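You operate a simulated robot arm through the tools that you are given. There is no shell and no other tool.

Carry out the task below with a simulated two-armed robot. There is one attempt and no reset: what you move stays moved.

Task
Wind the disc up out of the blue bin and oil a patch on it.
Fine: open the bin lid and leave it open; the wooden bench's felt pad, oil from the white tin; put the pad back and the tin lid on again; the disc stays up on the lift plate. Set down upright: felt pad. A coat counts when it lies all over at full strength: go over it till it gets no stronger.

The check looks at the end state, three seconds after you hand in, the way a careful person would. Anything else that was tipped, shoved, dropped, spilled or broken makes it a failure. A push-on lid holds only when it is set on centred and level and pressed home; a screw cap is set on level and turned clockwise until tight.

Robot
Two 7-joint arms with fingered hands on one trunk that stands fixed in place. Base frame: the origin is at the foot of the trunk, x ahead of it, y to its left, z up. Lengths are in m, angles in rad, forces in N, time in s.
The left shoulder is at [0.099, 0.128, 1.086], the right one opposite. Payload 5 kg a hand.
Tool frame (each hand has its own): the origin (TCP) lies between the finger pads and is the grasp point; the fingertips stand 0.037 m ahead of it; z points along the fingers, y is the line along which they close. The gripper opens to 0.124 m. The gripper's body begins 0.043 m behind the TCP. The gripper is a hand of 3 fingers: y runs from the thumb to the fingers, the wrist lies at [-0.021, -0.116, -0.203] in the tool frame.
Orientation is that of the tool frame in the base frame, as [roll, pitch, yaw] about the fixed x, y, z axes, in that order (R = Rz(yaw) Ry(pitch) Rx(roll)). With the fingers straight down and the wrist toward the robot, the tool's x, y and z point along [0, 1, 0], [1, 0, 0] and [0, 0, -1] of the base frame.

Tools
- The arms move only by the tool step_arm. It takes "left_rows", "right_rows" or both (then of equal length, played together; a hand with none holds still); each is a list of rows, each a list of 6 numbers: the turn, a rotation vector about the base's x, y, z in units of 180 degrees (1.0 is 180 degrees), then the shift along the base's x, y, z in units of 400 mm (1.0 is 400 mm). In form: [[wx, wy, wz, tx, ty, tz], ...]. A call has 1 to 20 rows; each row is the pose to reach, as a shift and turn from the pose commanded when the call began. A call with a number of a shift or a turn outside -1 to 1 is refused whole. Each row takes 0.2 s and may step no farther than 0.05 m and 0.15 rad from the row before; otherwise, the whole call is refused. Where a pose cannot be reached the arm comes as near as it can. A force on the tool above 90 N (or 10 N above the force at the start of the call, whichever is more), or a blocked arm, ends the call early, and 0.2 s more pass. In this call time passes only in rows, and 0.2 s behind the last. The reply holds the time, the measured pose of the TCP, the force on the tool along the base axes, the opening and the grip force, in the units named above and with some noise, with the torque about the TCP (base axes, N m) and any sound that the robot's microphone picked up, and new pictures: "pictures" is both (left out), scene, wrist or none (wrist: the cameras of the hands that moved).
- Cameras (640 x 400 px; columns grow to the right, rows downward): "scene" is now at [0.2484, 0.0602, 1.2798]; the picture's right is [0.65, -0.76, 0.00], its down [-0.19, -0.16, -0.97] and it looks along [0.73, 0.63, -0.25] (base axes); focal length 214 px, centre (320, 200). "left" rides on the left gripper at [-0.072, -0.104, -0.154] in its tool frame; the picture's right is [-0.83, -0.26, 0.49], its down [0.51, -0.72, 0.47] and it looks along [0.23, 0.64, 0.73] (tool axes); focal length 243 px, centre (320, 200). "right" rides on the right gripper at [0.072, -0.104, -0.154] in its tool frame; the picture's right is [-0.83, 0.26, -0.49], its down [-0.51, -0.72, 0.47] and it looks along [-0.23, 0.64, 0.73] (tool axes); focal length 243 px, centre (320, 200).
- move_column(by): slides the trunk up (or, below 0, down) by that many m; the arms and the scene camera ride with it, the base frame stays. It gives what a move gives, with no picture.
- curl_fingers(index, middle, thumb_bend, thumb_turn, hand): sets how far each is bent, from 0 (flat) to 1 (curled in); at 0.3 the hand is open as for a grip, at 0.7 the pads meet at the TCP. One left out holds its place. A second passes; each finger stops where it meets its share of the squeeze, and holds until it gets a number again. It is the only way to open and close the hand. It gives what a move gives, with no picture; readings hold the bend of each and the force on the fingers (four entries, about 0 where the hand has none), thumb and palm. thumb_turn goes from beside the hand (0) to across from the fingers (1), as for a grip.
- aim_head(pan, tilt): turns the head with the scene camera to pan (to the left, within 1.396 rad either way) and tilt (down, from -0.506 to 1.204), counted from straight ahead of the robot. It gives what a move gives, and a new picture of the scene camera.
- locate(camera, pixels): for up to 12 pixels [column, row] of the newest picture of that camera ("zoom" is the newest enlarged one), the place [x, y, z] in the base frame of the surface seen there, good to about 0.002 m. It takes no simulated time.
- close_up(camera, box): a new picture of the part [left, top, right, bottom] of that camera's present view, enlarged. It takes no simulated time.
- sign_off(): hands the job in; it is judged then, once.

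Open the grippers and draw the arms clear of the work before you hand the job in, unless the task says otherwise.

The tools are called after "Call:" as a command line: name --argument value ..., lists and objects as JSON in quotes. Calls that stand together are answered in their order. step_arm: Moves the arms, as the interface text tells. Its arguments: {"type":"object","properties":{"left_rows":{"type":"array"},"right_rows":{"type":"array"},"pictures":{"type":"string","enum":["both","scene","wrist","none"]}},"required":[]} The other tools are called the same way: move_column (by) slides the trunk up or down; curl_fingers (index, middle, thumb_bend, thumb_turn, hand) moves the fingers one by one; aim_head (pan, tilt) turns the head that bears the scene camera; locate (camera, pixels) gives the place of the surface under pixels of a picture; close_up (camera, box) takes an enlarged picture of a part of a camera's view; sign_off () hands the job in.

At the start:

```text
clock: 0.0
left_eef_pos: [0.481, 0.6611, 1.4067]
left_ee_rot: [-3.142, 0.001, 1.57]
left_contact_force: [0.2, 0.0, 0.8]
left_torque: [-0.02, 0.02, 0.04]
left_opening: 0.1234
left_grasp_force: 0.1
left_shape: jaw
left_bend: [0.3, 0.3, 0.3, 0.98]
left_finger forces: [0.0, 0.1, 0.0, 0.0, 0.1, 0.0]
right_eef_pos: [0.6827, 0.125, 1.3364]
right_ee_rot: [-3.141, -0.001, 1.571]
right_contact_force: [0.1, 0.0, 0.0]
right_torque: [-0.02, 0.01, -0.04]
right_opening: 0.1236
right_grasp_force: 0.0
right_shape: jaw
right_bend: [0.3, 0.3, 0.3, 0.98]
right_finger forces: [0.0, 0.0, 0.0, 0.0, 0.0, 0.0]
trunk travel left (down, up): [-0.275, 0.288]
head pan, tilt: [0.712, 0.25]
```

scene: 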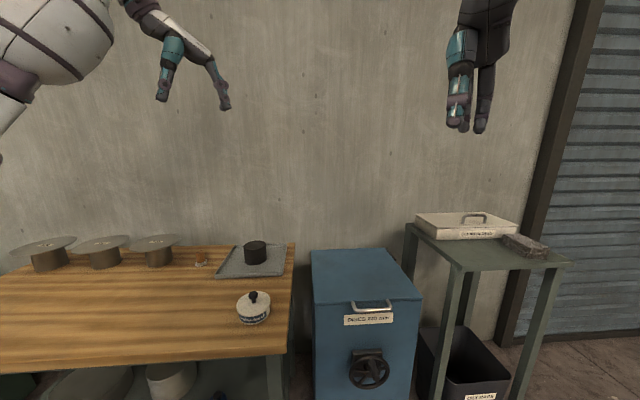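
right: 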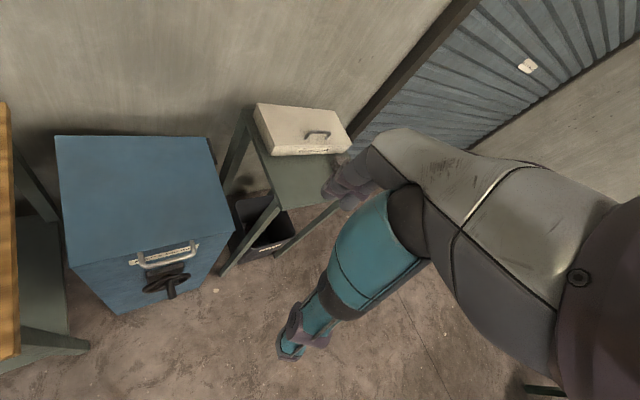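
left: 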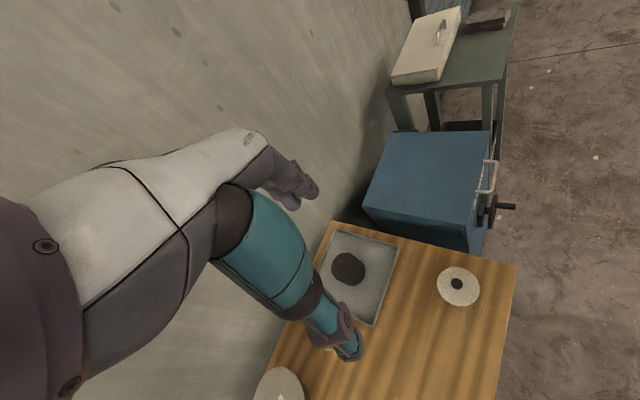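

The scene shows the blue bin at about (365,320), the white tin at (253,308), and a black pad on a tray at (255,252). I take close-ups before moving anything.

Call:
close_up --camera "scene" --box '[180, 220, 310, 340]'

Call:
close_up --camera "scene" --box '[300, 240, 430, 400]'

Call:
close_up --camera "scene" --box '[400, 190, 590, 400]'

Call:
locate --camera "scene" --pixels '[[253, 296], [253, 312], [255, 243], [255, 256], [230, 272], [280, 272], [372, 308], [368, 368], [313, 255], [385, 252], [418, 296], [318, 303]]'

```text
3.33 times, centred on (245, 280) of scene
```

zoom: 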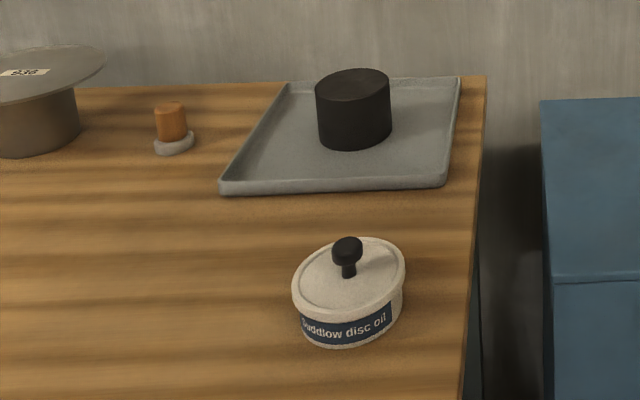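

```text
2.50 times, centred on (365, 320) of scene
```

zoom: 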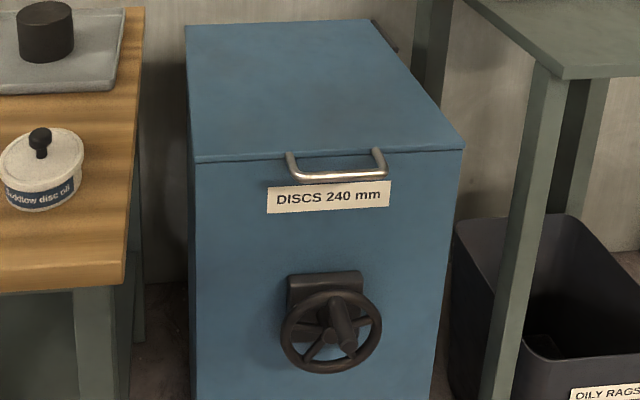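

```text
1.90 times, centred on (495, 295) of scene
```

zoom: 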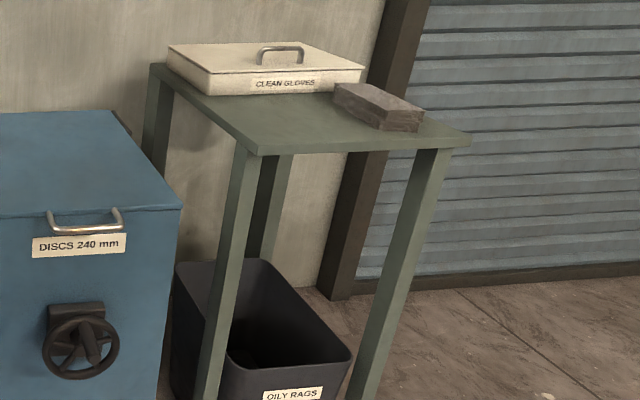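

```text
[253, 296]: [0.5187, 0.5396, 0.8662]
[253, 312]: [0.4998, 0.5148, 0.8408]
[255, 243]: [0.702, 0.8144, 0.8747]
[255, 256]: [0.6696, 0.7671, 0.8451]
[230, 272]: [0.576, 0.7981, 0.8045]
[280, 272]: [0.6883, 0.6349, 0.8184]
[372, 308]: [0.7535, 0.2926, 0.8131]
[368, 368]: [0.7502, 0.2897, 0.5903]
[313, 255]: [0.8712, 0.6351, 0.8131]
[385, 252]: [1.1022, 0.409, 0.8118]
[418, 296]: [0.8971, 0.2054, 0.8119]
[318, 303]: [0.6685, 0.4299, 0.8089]
```

The close-up shows a small orange-handled item with a grey base at about (201,261) beside the tray, possibly the felt pad. I zoom further in on it, the black cylinder and the spools.

Call:
close_up --camera "scene" --box '[185, 240, 225, 275]'

Call:
close_up --camera "scene" --box '[0, 220, 190, 340]'

Call:
close_up --camera "left" --box '[300, 220, 520, 400]'

Call:
locate --camera "scene" --pixels '[[201, 253], [201, 258], [201, 266], [195, 266], [207, 266], [201, 275], [45, 243], [100, 243], [153, 240], [285, 245], [218, 277], [238, 246]]'

```text
11.43 times, centred on (205, 258) of scene
```

zoom: 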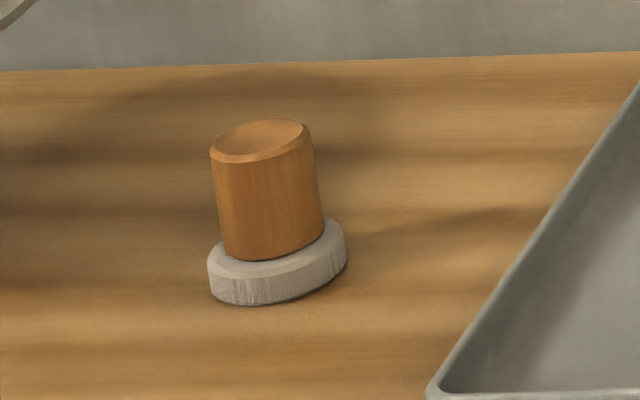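

```text
3.33 times, centred on (95, 280) of scene
```

zoom: 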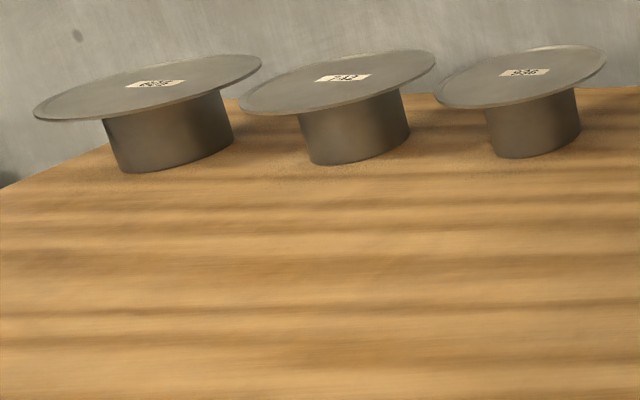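

```text
2.22 times, centred on (410, 310) of left
```

zoom: 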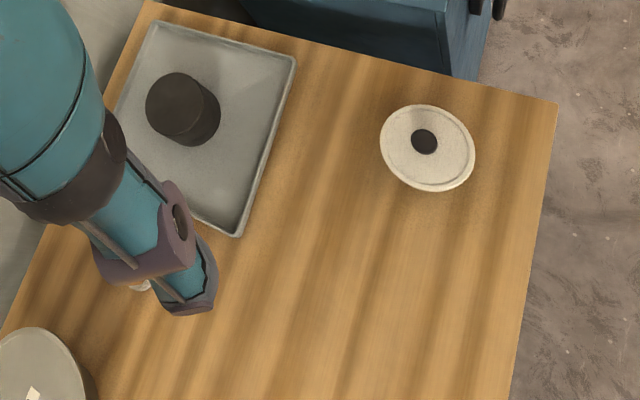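

```text
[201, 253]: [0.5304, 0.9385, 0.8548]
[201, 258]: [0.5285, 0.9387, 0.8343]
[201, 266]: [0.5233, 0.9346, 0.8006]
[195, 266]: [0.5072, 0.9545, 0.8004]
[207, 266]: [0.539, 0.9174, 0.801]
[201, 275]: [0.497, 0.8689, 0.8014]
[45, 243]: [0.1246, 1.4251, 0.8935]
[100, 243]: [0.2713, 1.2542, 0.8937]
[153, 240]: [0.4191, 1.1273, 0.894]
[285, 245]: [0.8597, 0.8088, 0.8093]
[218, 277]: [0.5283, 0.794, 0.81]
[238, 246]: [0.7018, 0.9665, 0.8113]
```

The felt pad (orange handle, grey base) stands at about (0.53, 0.938), and the tin lid has a knob. I aim the head at the bin to see the handle and wheel more squarely.

Call:
aim_head --pan 0.45 --tilt 0.75

```text
clock: 0.9
left_eef_pos: [0.4816, 0.6602, 1.4073]
left_ee_rot: [-3.141, -0.001, 1.571]
left_contact_force: [-0.8, -0.8, -0.1]
left_torque: [-0.02, 0.01, 0.0]
left_opening: 0.1238
left_grasp_force: 0.1
left_shape: jaw
left_bend: [0.3, 0.3, 0.3, 0.98]
left_finger forces: [0.0, 0.0, 0.1, 0.0, 0.0, 0.1]
right_eef_pos: [0.6821, 0.1262, 1.3367]
right_ee_rot: [-3.14, 0.0, 1.571]
right_contact_force: [0.6, 0.1, 0.1]
right_torque: [-0.03, -0.02, 0.01]
right_opening: 0.1238
right_grasp_force: 0.2
right_shape: jaw
right_bend: [0.3, 0.3, 0.3, 0.98]
right_finger forces: [0.0, 0.0, 0.0, 0.0, 0.0, 0.0]
trunk travel left (down, up): [-0.275, 0.288]
head pan, tilt: [0.45, 0.75]
```

scene: 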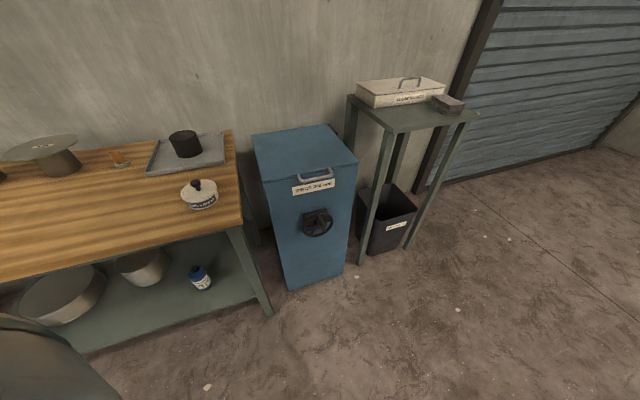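

The bin is now at about (310,200) with the handle at (316,176) and wheel at (317,223). I zoom in and measure handle and wheel.

Call:
close_up --camera "scene" --box '[285, 155, 349, 195]'

Call:
close_up --camera "scene" --box '[285, 200, 349, 240]'

Call:
locate --camera "zoom" --pixels '[[330, 240], [330, 80], [330, 380], [200, 220], [440, 220], [160, 90], [280, 100], [480, 90], [320, 300], [100, 200]]'

Call:
close_up --camera "right" --box '[120, 220, 220, 310]'

```text
10.00 times, centred on (317, 175) of scene
```

zoom: 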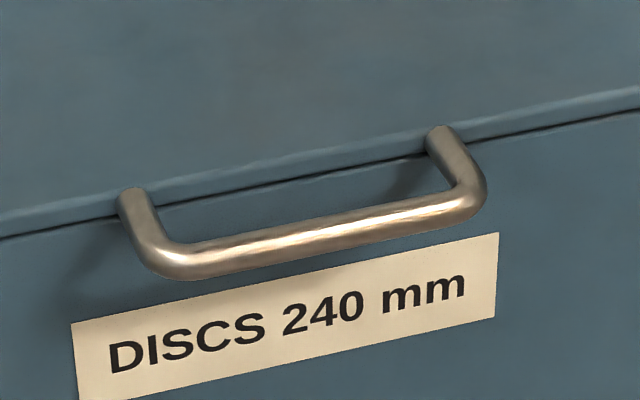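

```text
10.00 times, centred on (317, 220) of scene
```

zoom: 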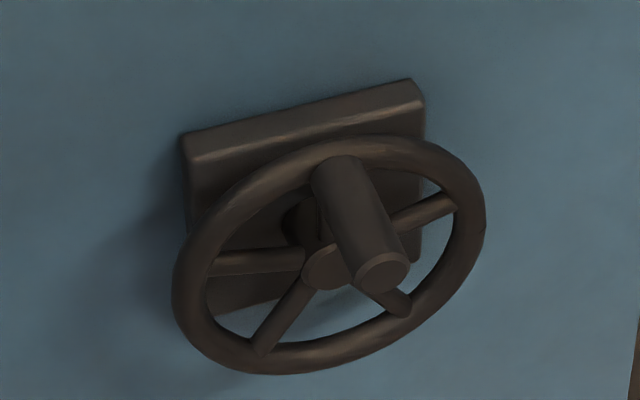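

```text
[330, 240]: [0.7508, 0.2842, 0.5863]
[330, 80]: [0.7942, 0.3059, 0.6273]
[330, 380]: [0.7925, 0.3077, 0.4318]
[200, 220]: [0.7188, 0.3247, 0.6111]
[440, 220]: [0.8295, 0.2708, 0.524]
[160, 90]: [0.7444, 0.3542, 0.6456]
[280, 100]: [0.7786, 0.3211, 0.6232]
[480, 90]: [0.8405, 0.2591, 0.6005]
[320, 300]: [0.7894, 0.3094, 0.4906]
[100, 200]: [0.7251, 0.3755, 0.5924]
```

```text
4.44 times, centred on (170, 265) of right
```

zoom: 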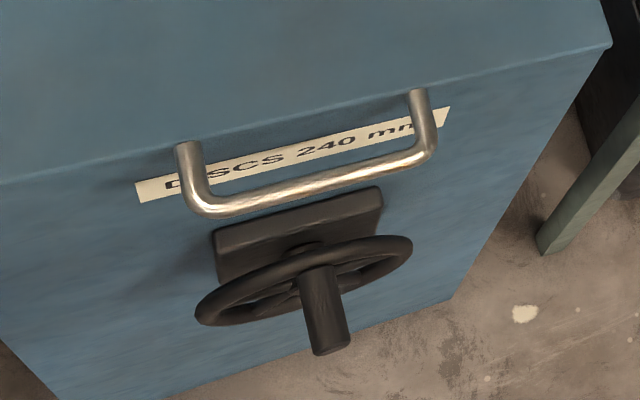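

Now the zoom shows the handle from above; I measure points on its bar, posts and on the wheel knob.

Call:
locate --camera "zoom" --pixels '[[220, 208], [310, 192], [400, 165], [190, 150], [418, 98], [332, 345], [318, 275], [210, 310], [400, 250], [300, 165], [300, 130], [20, 180]]'

Call:
close_up --camera "right" --box '[40, 120, 240, 320]'

Call:
locate --camera "right" --pixels '[[58, 138], [207, 138], [72, 264], [231, 230]]'

```text
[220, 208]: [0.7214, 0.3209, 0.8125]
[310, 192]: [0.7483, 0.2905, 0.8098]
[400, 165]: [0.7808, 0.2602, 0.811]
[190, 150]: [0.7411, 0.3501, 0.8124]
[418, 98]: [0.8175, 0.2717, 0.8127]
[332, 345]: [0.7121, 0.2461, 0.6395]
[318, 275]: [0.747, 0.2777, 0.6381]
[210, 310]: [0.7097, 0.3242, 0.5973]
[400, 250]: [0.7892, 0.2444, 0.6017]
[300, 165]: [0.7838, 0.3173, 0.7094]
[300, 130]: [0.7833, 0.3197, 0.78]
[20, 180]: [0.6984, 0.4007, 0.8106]
```

```text
2.00 times, centred on (140, 220) of right
```

zoom: 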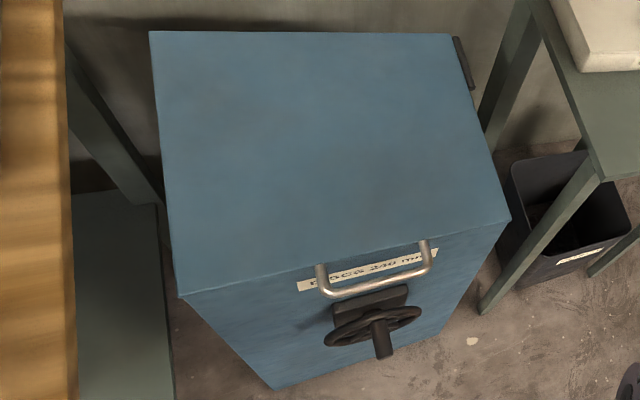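

```text
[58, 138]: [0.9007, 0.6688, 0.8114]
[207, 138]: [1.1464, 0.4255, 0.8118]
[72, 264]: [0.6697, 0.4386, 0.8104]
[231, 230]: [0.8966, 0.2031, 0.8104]
```

Bin is about 0.33 m square, front handle bar centre near (0.751, 0.290, 0.806). I check the dark piece at the back-right of the lid, since it may be a lid stop.

Call:
close_up --camera "right" --box '[190, 120, 250, 180]'

Call:
locate --camera "zoom" --pixels '[[200, 100], [250, 200], [300, 300]]'

Call:
close_up --camera "left" --box '[350, 110, 510, 260]'

Call:
locate --camera "right" --pixels '[[120, 60], [60, 60], [200, 60]]'

```text
6.67 times, centred on (220, 150) of right
```

zoom: 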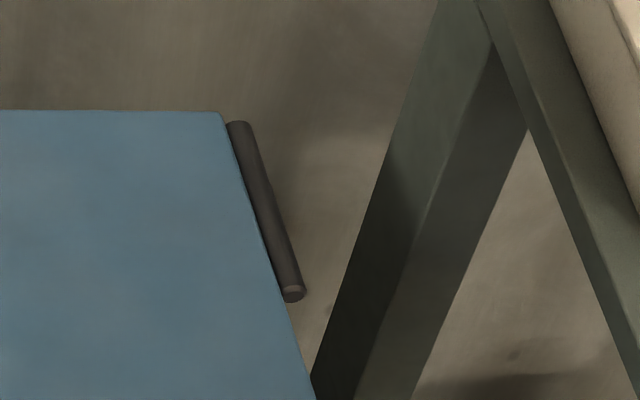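

```text
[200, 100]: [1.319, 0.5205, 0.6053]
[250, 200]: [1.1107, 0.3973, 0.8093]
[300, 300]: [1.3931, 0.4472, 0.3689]
```

```text
2.67 times, centred on (430, 185) of left
```

zoom: 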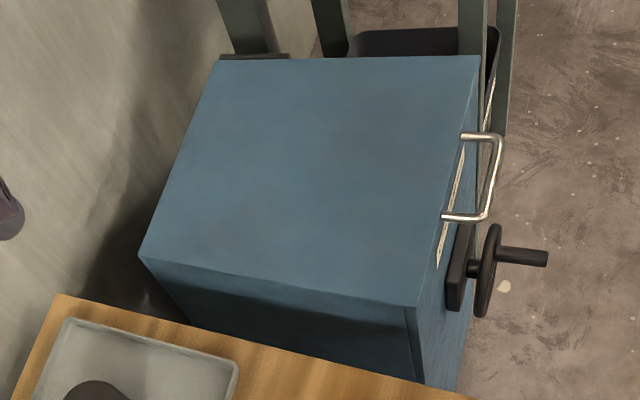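

```text
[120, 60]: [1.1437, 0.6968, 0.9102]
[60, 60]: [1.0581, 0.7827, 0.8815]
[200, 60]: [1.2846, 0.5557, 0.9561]
```

The wall lies about 0.19 m behind the hinge line, and a strut-like rod sits on the lid's right rear. I move the right hand aside and bring the left hand toward the bin front, yawing 45° to face it.

Call:
step_arm --left_rows '[[0, 0, 0.0208, 0.0146, -0.0646, -0.075], [0, 0, 0.0417, 0.0292, -0.1292, -0.15], [0, 0, 0.0625, 0.0438, -0.1938, -0.225], [0, 0, 0.0833, 0.0583, -0.2583, -0.3], [0, 0, 0.1042, 0.0729, -0.3229, -0.375], [0, 0, 0.125, 0.0875, -0.3875, -0.45], [0, 0, 0.1458, 0.1021, -0.4521, -0.525], [0, 0, 0.1667, 0.1167, -0.5167, -0.6], [0, 0, 0.1875, 0.1312, -0.5812, -0.675], [0, 0, 0.2083, 0.1458, -0.6458, -0.75], [0, 0, 0.2292, 0.1604, -0.7104, -0.825], [0, 0, 0.25, 0.175, -0.775, -0.9]]' --right_rows '[[0, 0, 0, -0.0208, -0.0625, 0], [0, 0, 0, -0.0417, -0.125, 0], [0, 0, 0, -0.0625, -0.1875, 0], [0, 0, 0, -0.0833, -0.25, 0], [0, 0, 0, -0.1042, -0.3125, 0], [0, 0, 0, -0.125, -0.375, 0], [0, 0, 0, -0.1458, -0.4375, 0], [0, 0, 0, -0.1667, -0.5, 0], [0, 0, 0, -0.1875, -0.5625, 0], [0, 0, 0, -0.2083, -0.625, 0], [0, 0, 0, -0.2292, -0.6875, 0], [0, 0, 0, -0.25, -0.75, 0]]'

```text
clock: 3.5
left_eef_pos: [0.5524, 0.3468, 1.0483]
left_ee_rot: [3.14, 0.0, 2.355]
left_contact_force: [0.2, -0.8, 0.3]
left_torque: [0.07, 0.01, 0.02]
left_opening: 0.1237
left_grasp_force: 0.1
left_shape: jaw
left_bend: [0.3, 0.3, 0.3, 0.98]
left_finger forces: [0.0, 0.0, 0.1, 0.0, 0.0, 0.0]
right_eef_pos: [0.5833, -0.1771, 1.3353]
right_ee_rot: [-3.14, -0.001, 1.57]
right_contact_force: [0.0, 0.5, -0.7]
right_torque: [0.11, 0.05, 0.02]
right_opening: 0.1237
right_grasp_force: 0.0
right_shape: jaw
right_bend: [0.3, 0.3, 0.3, 0.98]
right_finger forces: [0.1, 0.0, 0.0, 0.1, 0.0, 0.0]
trunk travel left (down, up): [-0.275, 0.288]
head pan, tilt: [0.45, 0.75]
```

scene: 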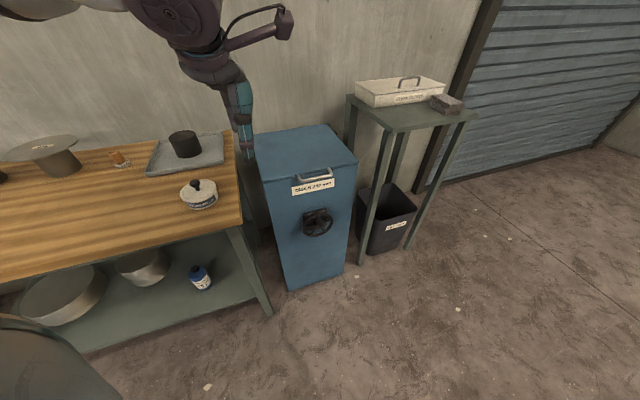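
right: 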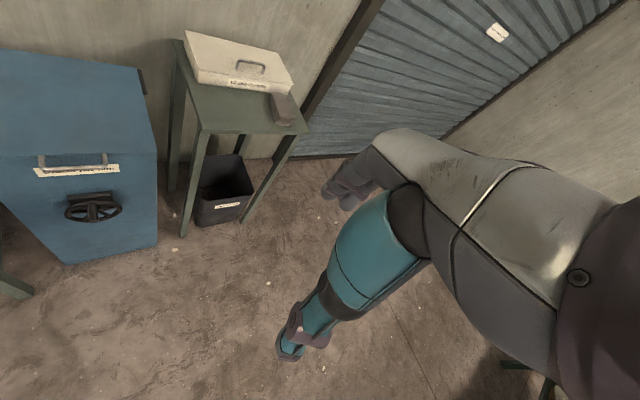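
left: 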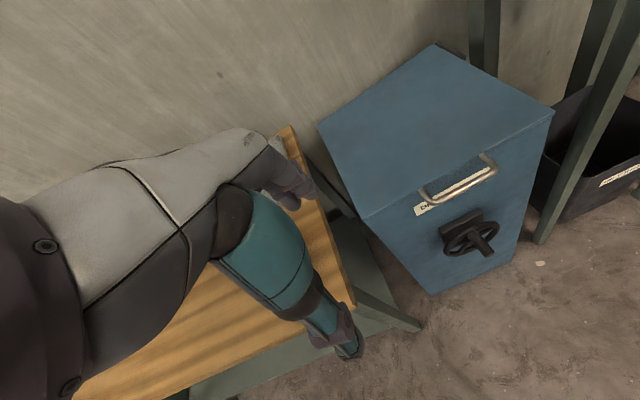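

Left hand is in front of the bin with no contact. I pitch it up 60° and bring it in front of the handle bar.

Call:
step_arm --left_rows '[[0.0236, -0.0236, 0, 0.03125, -0.03275, -0.046], [0.0471, -0.0471, 0, 0.0625, -0.0655, -0.092], [0.0707, -0.0707, 0, 0.09375, -0.09825, -0.138], [0.0943, -0.0943, 0, 0.125, -0.131, -0.184], [0.1179, -0.1179, 0, 0.15625, -0.16375, -0.23], [0.1414, -0.1414, 0, 0.1875, -0.1965, -0.276], [0.165, -0.165, 0, 0.21875, -0.22925, -0.322], [0.1886, -0.1886, 0, 0.25, -0.262, -0.368], [0.2121, -0.2121, 0, 0.28125, -0.29475, -0.414], [0.2357, -0.2357, 0, 0.3125, -0.3275, -0.46]]'

```text
clock: 5.7
left_eef_pos: [0.7552, 0.3118, 0.8965]
left_ee_rot: [2.131, -0.003, 2.319]
left_contact_force: [-9.4, -5.6, 10.8]
left_torque: [-0.58, 0.98, 0.07]
left_opening: 0.1238
left_grasp_force: 0.1
left_shape: jaw
left_bend: [0.3, 0.3, 0.26, 0.99]
left_finger forces: [0.0, 0.0, 0.1, 0.0, 20.4, 0.0]
left hand out of reach, approached as far as the arm can: row 7, 8, 9, 10
right_eef_pos: [0.5776, -0.1779, 1.3388]
right_ee_rot: [3.138, -0.003, 1.569]
right_contact_force: [0.4, -1.0, 0.3]
right_torque: [0.06, -0.04, 0.02]
right_opening: 0.1238
right_grasp_force: 0.0
right_shape: jaw
right_bend: [0.3, 0.3, 0.3, 0.98]
right_finger forces: [0.0, 0.0, 0.0, 0.0, 0.0, 0.1]
trunk travel left (down, up): [-0.275, 0.288]
head pan, tilt: [0.45, 0.75]
```

scene: 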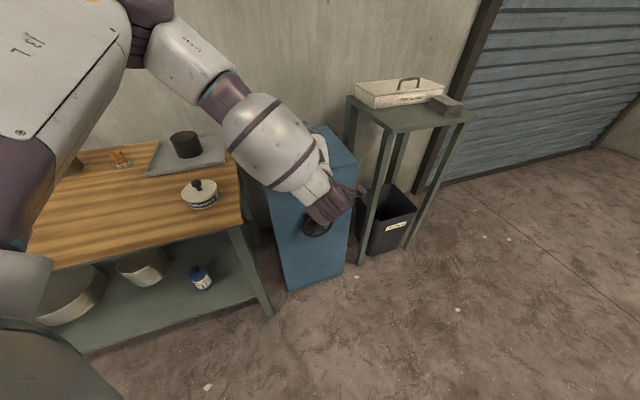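
left: 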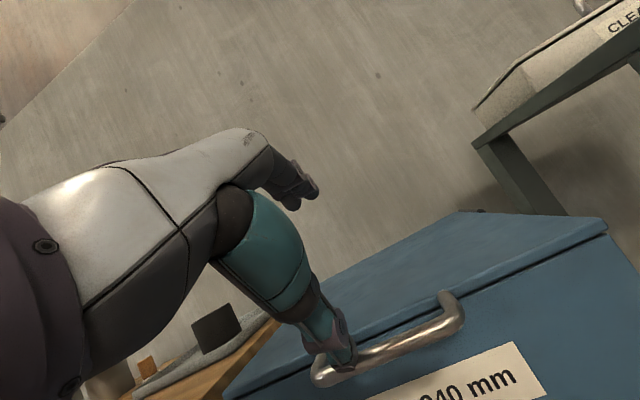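

The requested close-in pose was out of reach and the thumb is lightly pressing on the bar from above (thumb force 20 N). I raise the hand and pitch it back down by 30° to clear it.

Call:
step_arm --left_rows '[[0, 0, 0, 0, 0, 0.1], [-0.0236, 0.0236, 0, 0, 0, 0.2], [-0.0471, 0.0471, 0, 0, 0, 0.3], [-0.0707, 0.0707, 0, 0, 0, 0.4], [-0.0943, 0.0943, 0, 0, 0, 0.45], [-0.1179, 0.1179, 0, 0, 0, 0.5]]'

Call:
curl_fingers --hand "left" --index 0.57 --middle 0.57 --thumb_bend 0.3 --thumb_turn 1.0

Call:
close_up --camera "left" --box '[0, 0, 640, 400]'

```text
clock: 7.1
left_eef_pos: [0.7564, 0.3109, 1.0935]
left_ee_rot: [2.663, 0.016, 2.323]
left_contact_force: [-1.3, 0.1, -0.2]
left_torque: [-0.02, 0.02, -0.02]
left_opening: 0.124
left_grasp_force: 0.1
left_shape: jaw
left_bend: [0.3, 0.3, 0.3, 0.98]
left_finger forces: [0.1, 0.0, 0.1, 0.1, 0.1, 0.1]
right_eef_pos: [0.5819, -0.1736, 1.3363]
right_ee_rot: [3.142, 0.0, 1.572]
right_contact_force: [0.7, -0.3, 0.1]
right_torque: [0.01, -0.02, -0.04]
right_opening: 0.1236
right_grasp_force: 0.0
right_shape: jaw
right_bend: [0.3, 0.3, 0.3, 0.98]
right_finger forces: [0.0, 0.0, 0.0, 0.0, 0.0, 0.0]
trunk travel left (down, up): [-0.275, 0.288]
head pan, tilt: [0.45, 0.75]
```

scene: 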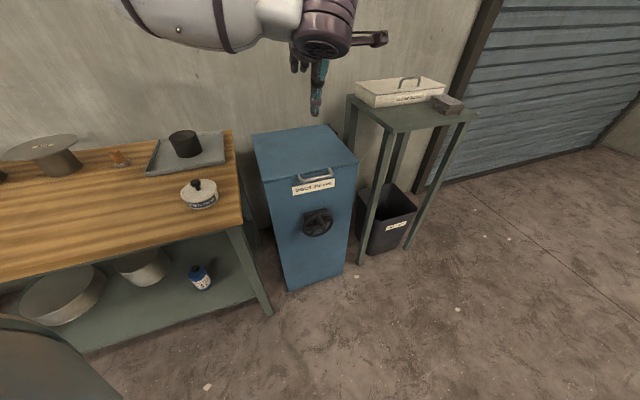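
left: 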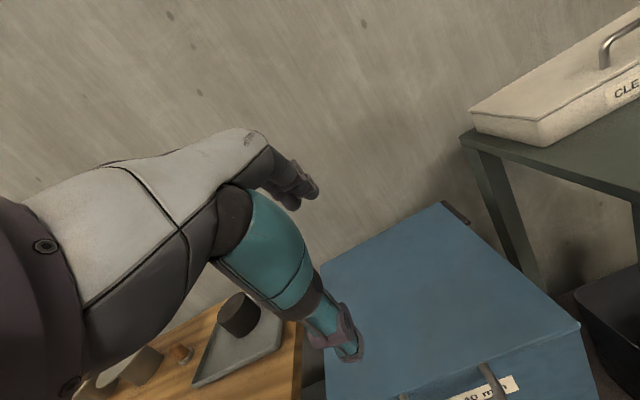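

```text
clock: 8.1
left_eef_pos: [0.7561, 0.3122, 1.0933]
left_ee_rot: [2.661, 0.015, 2.325]
left_contact_force: [0.7, 1.1, -1.1]
left_torque: [-0.02, 0.01, 0.01]
left_opening: 0.0895
left_grasp_force: 0.0
left_shape: fingers
left_bend: [0.56, 0.56, 0.3, 0.97]
left_finger forces: [0.0, 0.0, 0.0, 0.1, 0.1, 0.1]
right_eef_pos: [0.5826, -0.1742, 1.3357]
right_ee_rot: [3.141, 0.0, 1.57]
right_contact_force: [0.2, 0.4, 0.7]
right_torque: [-0.02, 0.04, 0.0]
right_opening: 0.1236
right_grasp_force: 0.0
right_shape: jaw
right_bend: [0.3, 0.3, 0.3, 0.98]
right_finger forces: [0.0, 0.0, 0.1, 0.1, 0.0, 0.1]
trunk travel left (down, up): [-0.275, 0.288]
head pan, tilt: [0.45, 0.75]
```

```text
1.00 times, centred on (320, 200) of left (not enlarged: the box is as wide or as high as the picture)
```

zoom: 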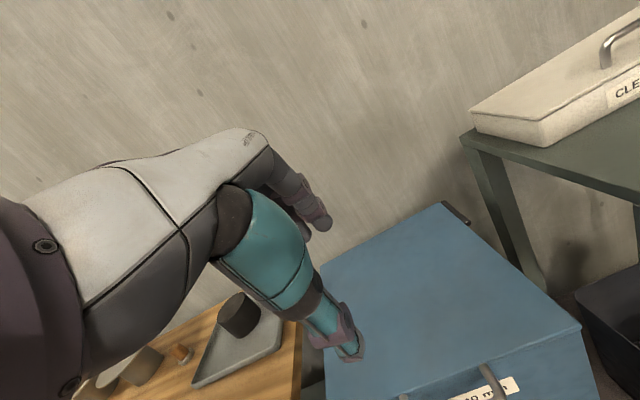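

After an unreachable pose the command simply continues from where the arm actually is. I point the hand nearly straight down above the bar, with fingers pre-curled so they will slip into the gap behind the bar.

Call:
step_arm --left_rows '[[-0.0189, 0.0189, 0.002, -0.0025, -0.011, -0.07], [-0.0377, 0.0377, 0.004, -0.005, -0.022, -0.14], [-0.0566, 0.0566, 0.006, -0.0075, -0.033, -0.21], [-0.0754, 0.0754, 0.008, -0.01, -0.044, -0.28], [-0.0943, 0.0943, 0.01, -0.0125, -0.055, -0.3575]]'

Call:
curl_fingers --hand "left" --index 0.62 --middle 0.62

Call:
close_up --camera "left" --box '[200, 140, 460, 400]'

Call:
close_up --camera "scene" --box '[260, 100, 380, 200]'

```text
clock: 9.3
left_eef_pos: [0.751, 0.2885, 0.9497]
left_ee_rot: [3.082, 0.019, 2.365]
left_contact_force: [-0.1, 0.3, -0.1]
left_torque: [-0.03, 0.0, -0.01]
left_opening: 0.0892
left_grasp_force: 0.1
left_shape: fingers
left_bend: [0.56, 0.56, 0.3, 0.97]
left_finger forces: [0.1, 0.0, 0.0, 0.1, 0.0, 0.1]
right_eef_pos: [0.5831, -0.1731, 1.3369]
right_ee_rot: [3.141, 0.001, 1.571]
right_contact_force: [-0.8, -0.2, -0.2]
right_torque: [0.01, 0.03, -0.03]
right_opening: 0.124
right_grasp_force: 0.0
right_shape: jaw
right_bend: [0.3, 0.3, 0.3, 0.98]
right_finger forces: [0.1, 0.1, 0.1, 0.0, 0.1, 0.1]
trunk travel left (down, up): [-0.275, 0.288]
head pan, tilt: [0.45, 0.75]
```

scene: 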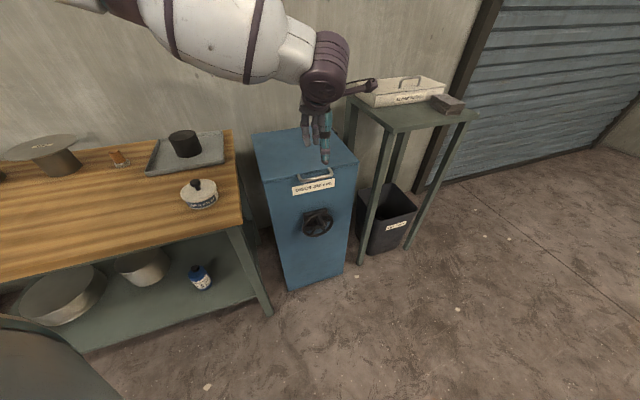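
left: 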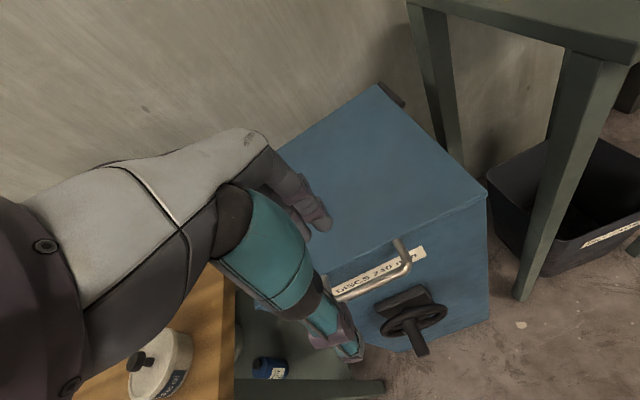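

```text
clock: 10.3
left_eef_pos: [0.752, 0.2902, 0.951]
left_ee_rot: [3.081, 0.02, 2.364]
left_contact_force: [-1.1, 1.2, 0.6]
left_torque: [0.02, 0.01, 0.0]
left_opening: 0.08
left_grasp_force: 0.1
left_shape: fingers
left_bend: [0.62, 0.62, 0.3, 0.97]
left_finger forces: [0.0, 0.1, 0.0, 0.0, 0.0, 0.0]
right_eef_pos: [0.5832, -0.1741, 1.3358]
right_ee_rot: [3.141, 0.0, 1.571]
right_contact_force: [-0.3, -0.2, 0.8]
right_torque: [-0.01, -0.03, 0.0]
right_opening: 0.1236
right_grasp_force: 0.1
right_shape: jaw
right_bend: [0.3, 0.3, 0.3, 0.98]
right_finger forces: [0.1, 0.1, 0.1, 0.0, 0.0, 0.0]
trunk travel left (down, up): [-0.275, 0.288]
head pan, tilt: [0.45, 0.75]
```

```text
1.54 times, centred on (330, 270) of left
```

zoom: 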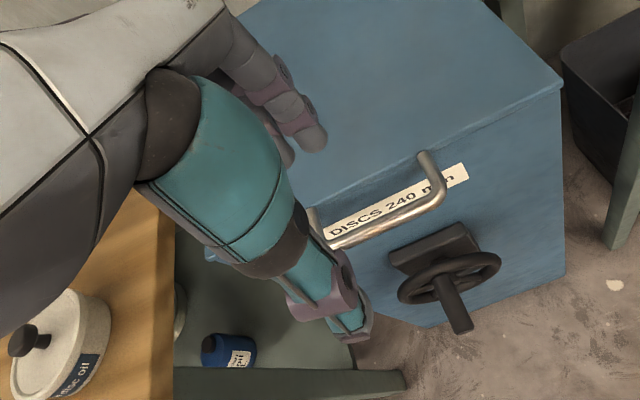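

```text
4.00 times, centred on (320, 150) of scene
```

zoom: 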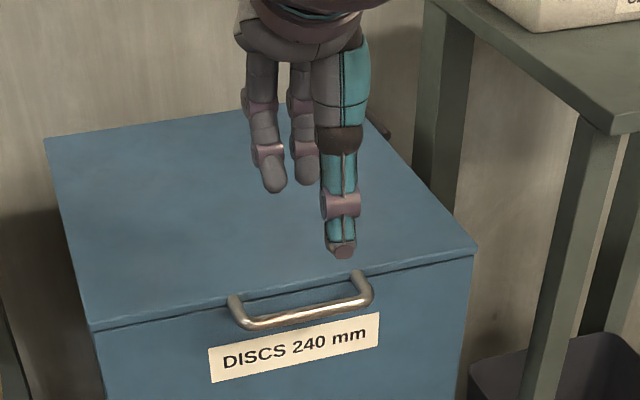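

I measure where the fingertips and thumb tip actually are before descending onto the bar.

Call:
locate --camera "zoom" --pixels '[[272, 188], [304, 180], [341, 252], [341, 205], [268, 150], [305, 150], [300, 318], [240, 318], [362, 290]]'

```text
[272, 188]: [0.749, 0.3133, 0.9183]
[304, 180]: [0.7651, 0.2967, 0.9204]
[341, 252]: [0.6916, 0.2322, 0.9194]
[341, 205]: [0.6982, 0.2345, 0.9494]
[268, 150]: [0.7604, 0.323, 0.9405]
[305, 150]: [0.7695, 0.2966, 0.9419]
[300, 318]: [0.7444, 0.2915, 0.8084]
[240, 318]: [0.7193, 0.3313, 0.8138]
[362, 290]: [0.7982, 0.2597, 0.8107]
```

Fingertips sit at d≈0.751 and lean about 34°, so I pitch the hand +27° so the distal finger links go vertical into the gap, staying above the lid.

Call:
step_arm --left_rows '[[0.0265, -0.0265, 0, -0.0022, -0.0088, 0], [0.053, -0.053, 0, -0.0044, -0.0175, 0], [0.0795, -0.0795, 0, -0.0066, -0.0262, 0], [0.106, -0.106, 0, -0.0088, -0.035, 0], [0.106, -0.106, 0, -0.0088, -0.035, -0.075]]'

Call:
close_up --camera "scene" --box '[270, 110, 370, 200]'

```text
clock: 11.5
left_eef_pos: [0.7481, 0.2782, 0.9179]
left_ee_rot: [2.611, 0.021, 2.353]
left_contact_force: [0.2, 0.0, 0.1]
left_torque: [-0.03, 0.01, 0.0]
left_opening: 0.0801
left_grasp_force: 0.1
left_shape: fingers
left_bend: [0.62, 0.62, 0.3, 0.97]
left_finger forces: [0.1, 0.0, 0.0, 0.0, 0.1, 0.0]
right_eef_pos: [0.5842, -0.1725, 1.3363]
right_ee_rot: [-3.139, 0.002, 1.571]
right_contact_force: [0.7, 0.6, -0.1]
right_torque: [0.01, 0.05, 0.02]
right_opening: 0.1238
right_grasp_force: 0.1
right_shape: jaw
right_bend: [0.3, 0.3, 0.3, 0.98]
right_finger forces: [0.0, 0.0, 0.0, 0.0, 0.0, 0.1]
trunk travel left (down, up): [-0.275, 0.288]
head pan, tilt: [0.45, 0.75]
```

scene: 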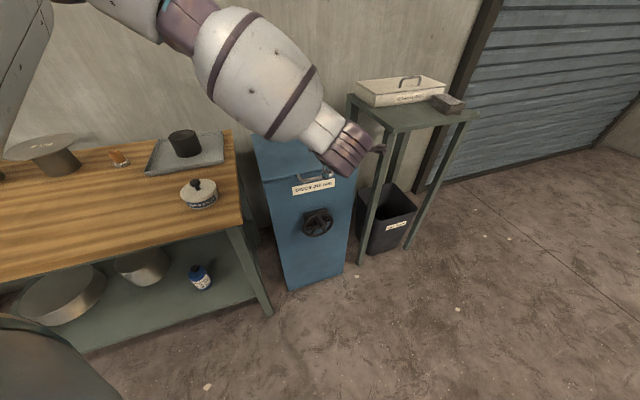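
left: 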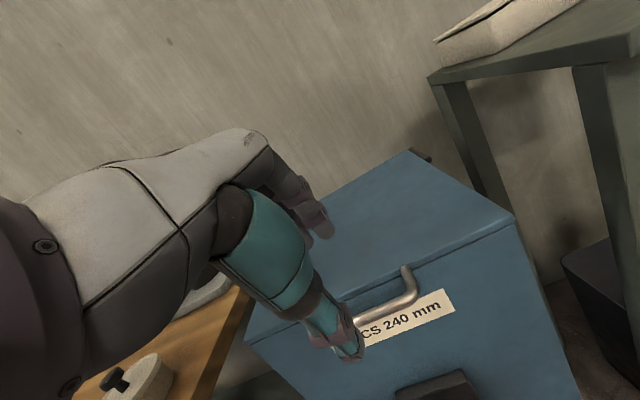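

```text
4.44 times, centred on (320, 155) of scene
```

zoom: 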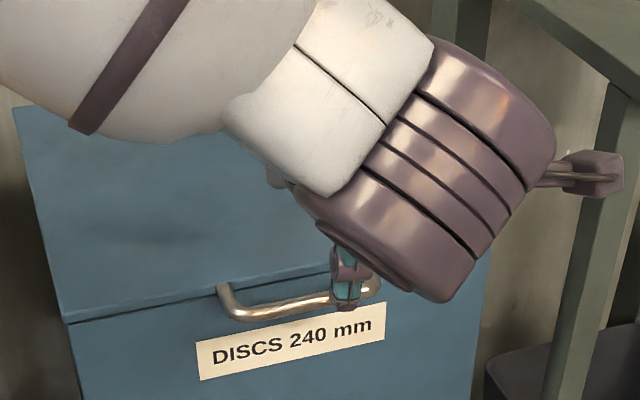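

I check the fingertip position from the left camera at about (326,233) and the bar end.

Call:
locate --camera "left" --pixels '[[326, 233], [322, 210], [304, 218], [352, 355], [345, 330], [405, 290], [380, 310], [330, 318]]'

Call:
close_up --camera "left" --box '[260, 160, 420, 360]'

```text
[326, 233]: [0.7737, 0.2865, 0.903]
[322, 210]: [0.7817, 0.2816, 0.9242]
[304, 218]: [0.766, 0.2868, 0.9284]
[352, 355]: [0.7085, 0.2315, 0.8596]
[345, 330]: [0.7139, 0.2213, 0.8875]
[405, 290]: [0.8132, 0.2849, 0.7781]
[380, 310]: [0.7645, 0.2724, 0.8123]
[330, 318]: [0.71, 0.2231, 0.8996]
```

```text
2.00 times, centred on (340, 260) of left
```

zoom: 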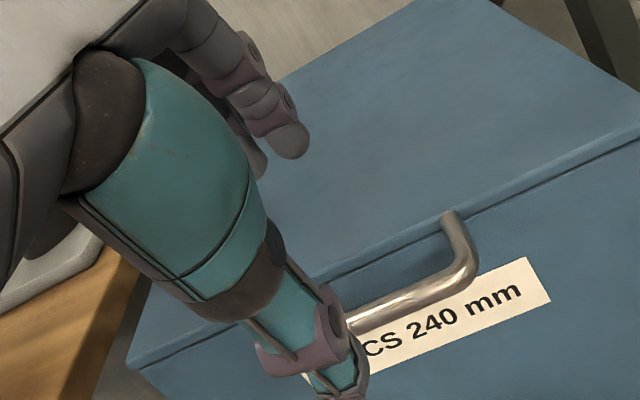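

The fingertips are over the gap behind the bar and the thumb in front of it. I descend 0.117 m straight into the gap.

Call:
step_arm --left_rows '[[0, 0, 0, 0.0075, 0.0075, -0.0731], [0, 0, 0, 0.0075, 0.0075, -0.1462], [0, 0, 0, 0.0075, 0.0075, -0.2194], [0, 0, 0, 0.0075, 0.0075, -0.2925]]'

Call:
close_up --camera "left" --box '[240, 140, 440, 360]'

```text
clock: 12.5
left_eef_pos: [0.7495, 0.2794, 0.8027]
left_ee_rot: [2.608, 0.02, 2.352]
left_contact_force: [-5.6, -2.4, 0.4]
left_torque: [0.01, -0.04, 0.21]
left_opening: 0.0801
left_grasp_force: 2.7
left_shape: fingers
left_bend: [0.62, 0.64, 0.3, 0.97]
left_finger forces: [0.0, 5.7, 0.1, 0.0, 0.0, 0.0]
right_eef_pos: [0.5831, -0.1748, 1.336]
right_ee_rot: [3.141, 0.0, 1.571]
right_contact_force: [0.0, 0.9, -0.4]
right_torque: [0.0, 0.03, -0.04]
right_opening: 0.1235
right_grasp_force: 0.2
right_shape: jaw
right_bend: [0.3, 0.3, 0.3, 0.98]
right_finger forces: [0.0, 0.1, 0.1, 0.0, 0.1, 0.0]
trunk travel left (down, up): [-0.275, 0.288]
head pan, tilt: [0.45, 0.75]
```

scene: 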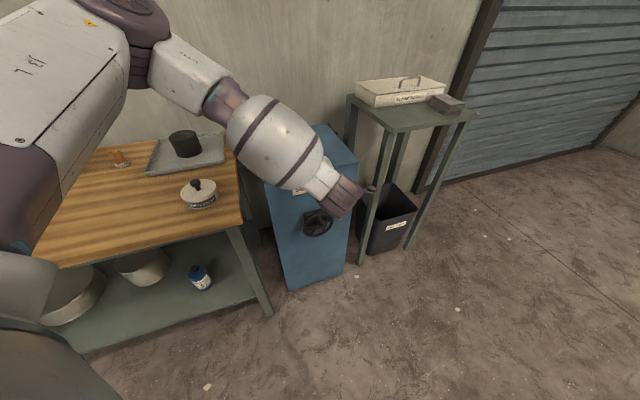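
left: 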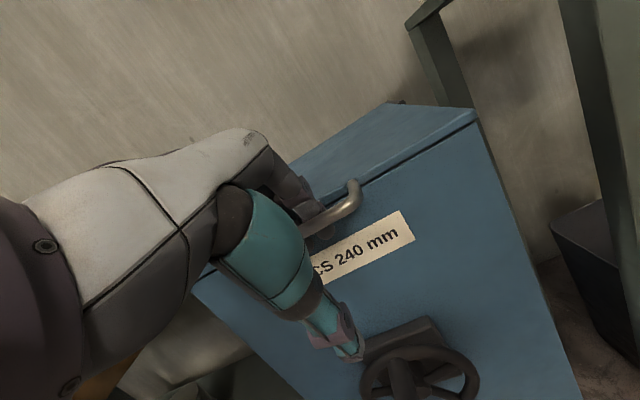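

```text
1.82 times, centred on (340, 250) of left
```

zoom: 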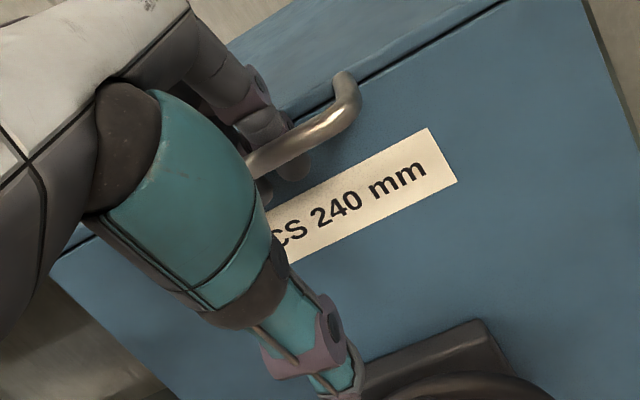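

The fingers are behind the bar with slight contact. I curl them under the bar and bring the thumb in to cage it.

Call:
curl_fingers --hand "left" --index 0.7 --middle 0.7 --thumb_bend 0.62

Call:
close_up --camera "left" --box '[240, 140, 440, 360]'

```text
clock: 13.5
left_eef_pos: [0.7496, 0.2808, 0.8035]
left_ee_rot: [2.61, 0.02, 2.354]
left_contact_force: [5.0, 4.2, 0.6]
left_torque: [0.01, 0.09, 0.08]
left_opening: 0.0242
left_grasp_force: 3.2
left_shape: fingers
left_bend: [0.67, 0.7, 0.62, 1.0]
left_finger forces: [6.4, 0.1, 0.0, 0.1, 0.0, 0.0]
right_eef_pos: [0.582, -0.1739, 1.3366]
right_ee_rot: [3.14, -0.001, 1.571]
right_contact_force: [0.0, -0.9, 0.3]
right_torque: [0.0, -0.01, 0.0]
right_opening: 0.1237
right_grasp_force: 0.2
right_shape: jaw
right_bend: [0.3, 0.3, 0.3, 0.98]
right_finger forces: [0.1, 0.1, 0.0, 0.0, 0.0, 0.1]
trunk travel left (down, up): [-0.275, 0.288]
head pan, tilt: [0.45, 0.75]
```

```text
1.82 times, centred on (340, 250) of left
```

zoom: 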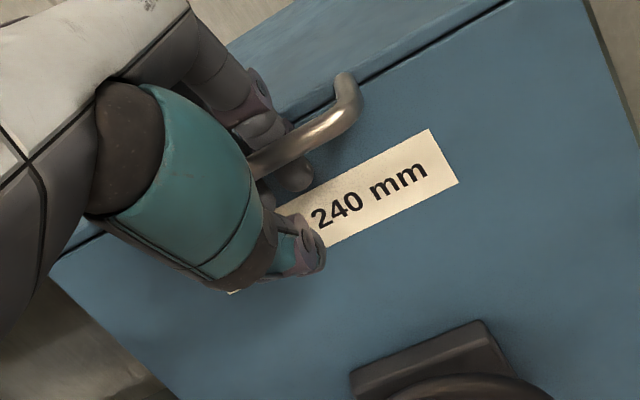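

The bar is caged (fingers behind, thumb below-front). I lift along the lid's arc about the rear hinge to about 27°.

Call:
step_arm --left_rows '[[0, 0, 0, 0.0048, 0.0048, 0.112], [0, 0, 0, 0.0189, 0.0189, 0.2222], [0, 0, 0, 0.0424, 0.0424, 0.3294], [0, 0, 0, 0.0747, 0.0747, 0.4318]]'

```text
clock: 14.5
left_eef_pos: [0.7782, 0.3091, 0.9745]
left_ee_rot: [2.609, 0.019, 2.352]
left_contact_force: [-1.1, -0.1, 0.5]
left_torque: [-0.01, 0.04, -0.03]
left_opening: 0.0188
left_grasp_force: 0.0
left_shape: fingers
left_bend: [0.7, 0.7, 0.62, 1.0]
left_finger forces: [0.0, 0.1, 0.0, 0.1, 0.0, 0.0]
right_eef_pos: [0.5811, -0.175, 1.3373]
right_ee_rot: [3.139, 0.0, 1.571]
right_contact_force: [-0.6, 0.5, -0.4]
right_torque: [-0.01, -0.05, 0.01]
right_opening: 0.1237
right_grasp_force: 0.0
right_shape: jaw
right_bend: [0.3, 0.3, 0.3, 0.98]
right_finger forces: [0.0, 0.1, 0.1, 0.0, 0.0, 0.1]
trunk travel left (down, up): [-0.275, 0.288]
head pan, tilt: [0.45, 0.75]
```

scene: 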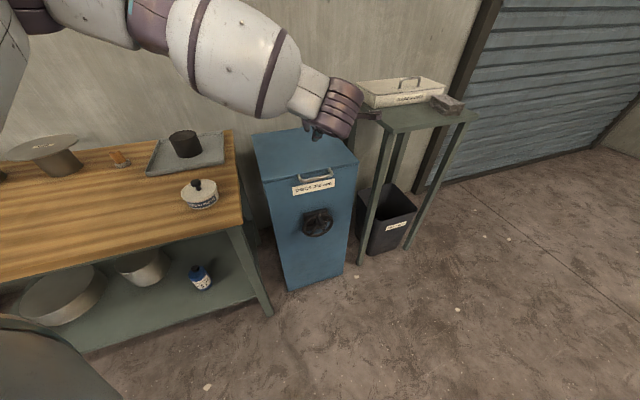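
left: 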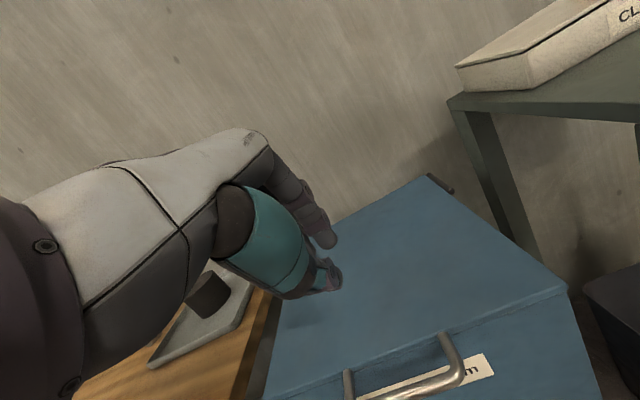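

The bar slipped out of the loose cage and the lid stayed closed. I reopen the hand, go down again slightly deeper, and will squeeze firmly this time.

Call:
curl_fingers --hand "left" --index 0.62 --middle 0.62 --thumb_bend 0.3

Call:
step_arm --left_rows '[[0, 0, 0, -0.06, -0.0615, -0.03], [0, 0, 0, -0.0725, -0.0735, -0.1], [0, 0, 0, -0.0725, -0.0735, -0.2], [0, 0, 0, -0.0725, -0.0735, -0.3], [0, 0, 0, -0.0725, -0.0735, -0.38], [0, 0, 0, -0.0725, -0.0735, -0.4625]]' --pictures "wrist"

Call:
curl_fingers --hand "left" --index 0.8 --middle 0.8 --thumb_bend 0.8

Call:
close_up --camera "left" --box '[240, 140, 440, 360]'

```text
clock: 15.5
left_eef_pos: [0.7791, 0.3085, 0.974]
left_ee_rot: [2.611, 0.022, 2.353]
left_contact_force: [0.4, -0.3, -0.6]
left_torque: [-0.02, 0.03, -0.03]
left_opening: 0.0792
left_grasp_force: 0.0
left_shape: fingers
left_bend: [0.62, 0.62, 0.3, 0.98]
left_finger forces: [0.1, 0.1, 0.0, 0.0, 0.0, 0.1]
right_eef_pos: [0.5828, -0.1738, 1.3375]
right_ee_rot: [3.142, -0.002, 1.57]
right_contact_force: [0.4, -0.7, 0.2]
right_torque: [-0.01, -0.04, 0.02]
right_opening: 0.1235
right_grasp_force: 0.0
right_shape: jaw
right_bend: [0.3, 0.3, 0.3, 0.98]
right_finger forces: [0.1, 0.0, 0.0, 0.0, 0.0, 0.1]
trunk travel left (down, up): [-0.275, 0.288]
head pan, tilt: [0.45, 0.75]
```

```text
clock: 16.9
left_eef_pos: [0.7514, 0.277, 0.7888]
left_ee_rot: [2.608, 0.02, 2.355]
left_contact_force: [-4.9, -1.5, 4.0]
left_torque: [0.14, -0.15, 0.18]
left_opening: 0.0812
left_grasp_force: 4.8
left_shape: fingers
left_bend: [0.61, 0.64, 0.3, 0.98]
left_finger forces: [2.6, 6.8, 0.1, 0.0, 0.0, 0.0]
right_eef_pos: [0.5836, -0.1743, 1.3357]
right_ee_rot: [3.141, -0.001, 1.57]
right_contact_force: [1.0, -0.7, 0.6]
right_torque: [0.0, 0.04, 0.0]
right_opening: 0.1236
right_grasp_force: 0.1
right_shape: jaw
right_bend: [0.3, 0.3, 0.3, 0.98]
right_finger forces: [0.0, 0.1, 0.1, 0.1, 0.1, 0.1]
trunk travel left (down, up): [-0.275, 0.288]
head pan, tilt: [0.45, 0.75]
```

left: 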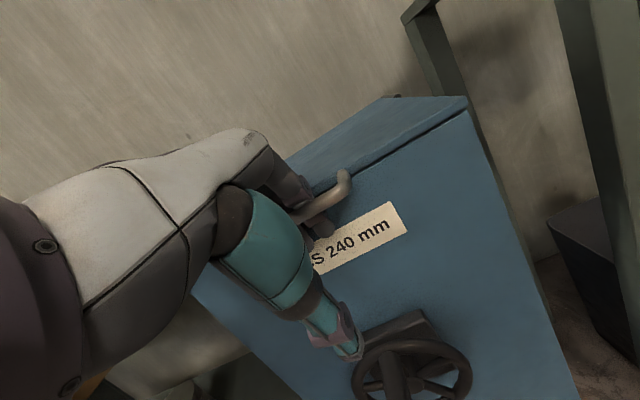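

```text
clock: 17.9
left_eef_pos: [0.7524, 0.279, 0.7872]
left_ee_rot: [2.611, 0.021, 2.355]
left_contact_force: [16.1, 21.6, -1.6]
left_torque: [-0.42, 0.4, 0.14]
left_opening: 0.0026
left_grasp_force: 12.7
left_shape: fingers
left_bend: [0.79, 0.8, 0.72, 1.0]
left_finger forces: [16.8, 8.8, 0.0, 0.1, 0.0, 0.1]
right_eef_pos: [0.5844, -0.1713, 1.3365]
right_ee_rot: [-3.14, 0.0, 1.572]
right_contact_force: [0.2, -0.9, -0.5]
right_torque: [0.0, 0.02, -0.02]
right_opening: 0.1236
right_grasp_force: 0.0
right_shape: jaw
right_bend: [0.3, 0.3, 0.3, 0.98]
right_finger forces: [0.1, 0.0, 0.0, 0.0, 0.1, 0.0]
trunk travel left (down, up): [-0.275, 0.288]
head pan, tilt: [0.45, 0.75]
```

```text
1.82 times, centred on (340, 250) of left
```

zoom: 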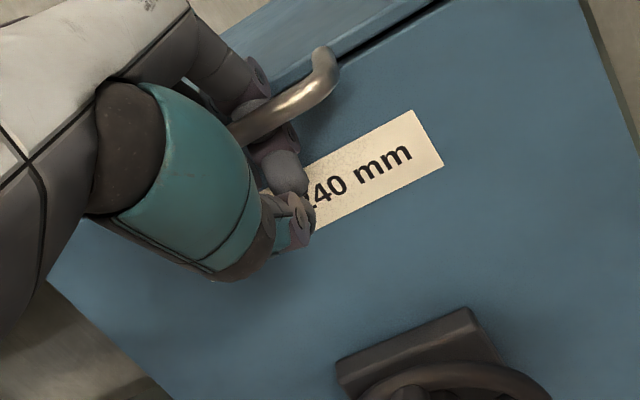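

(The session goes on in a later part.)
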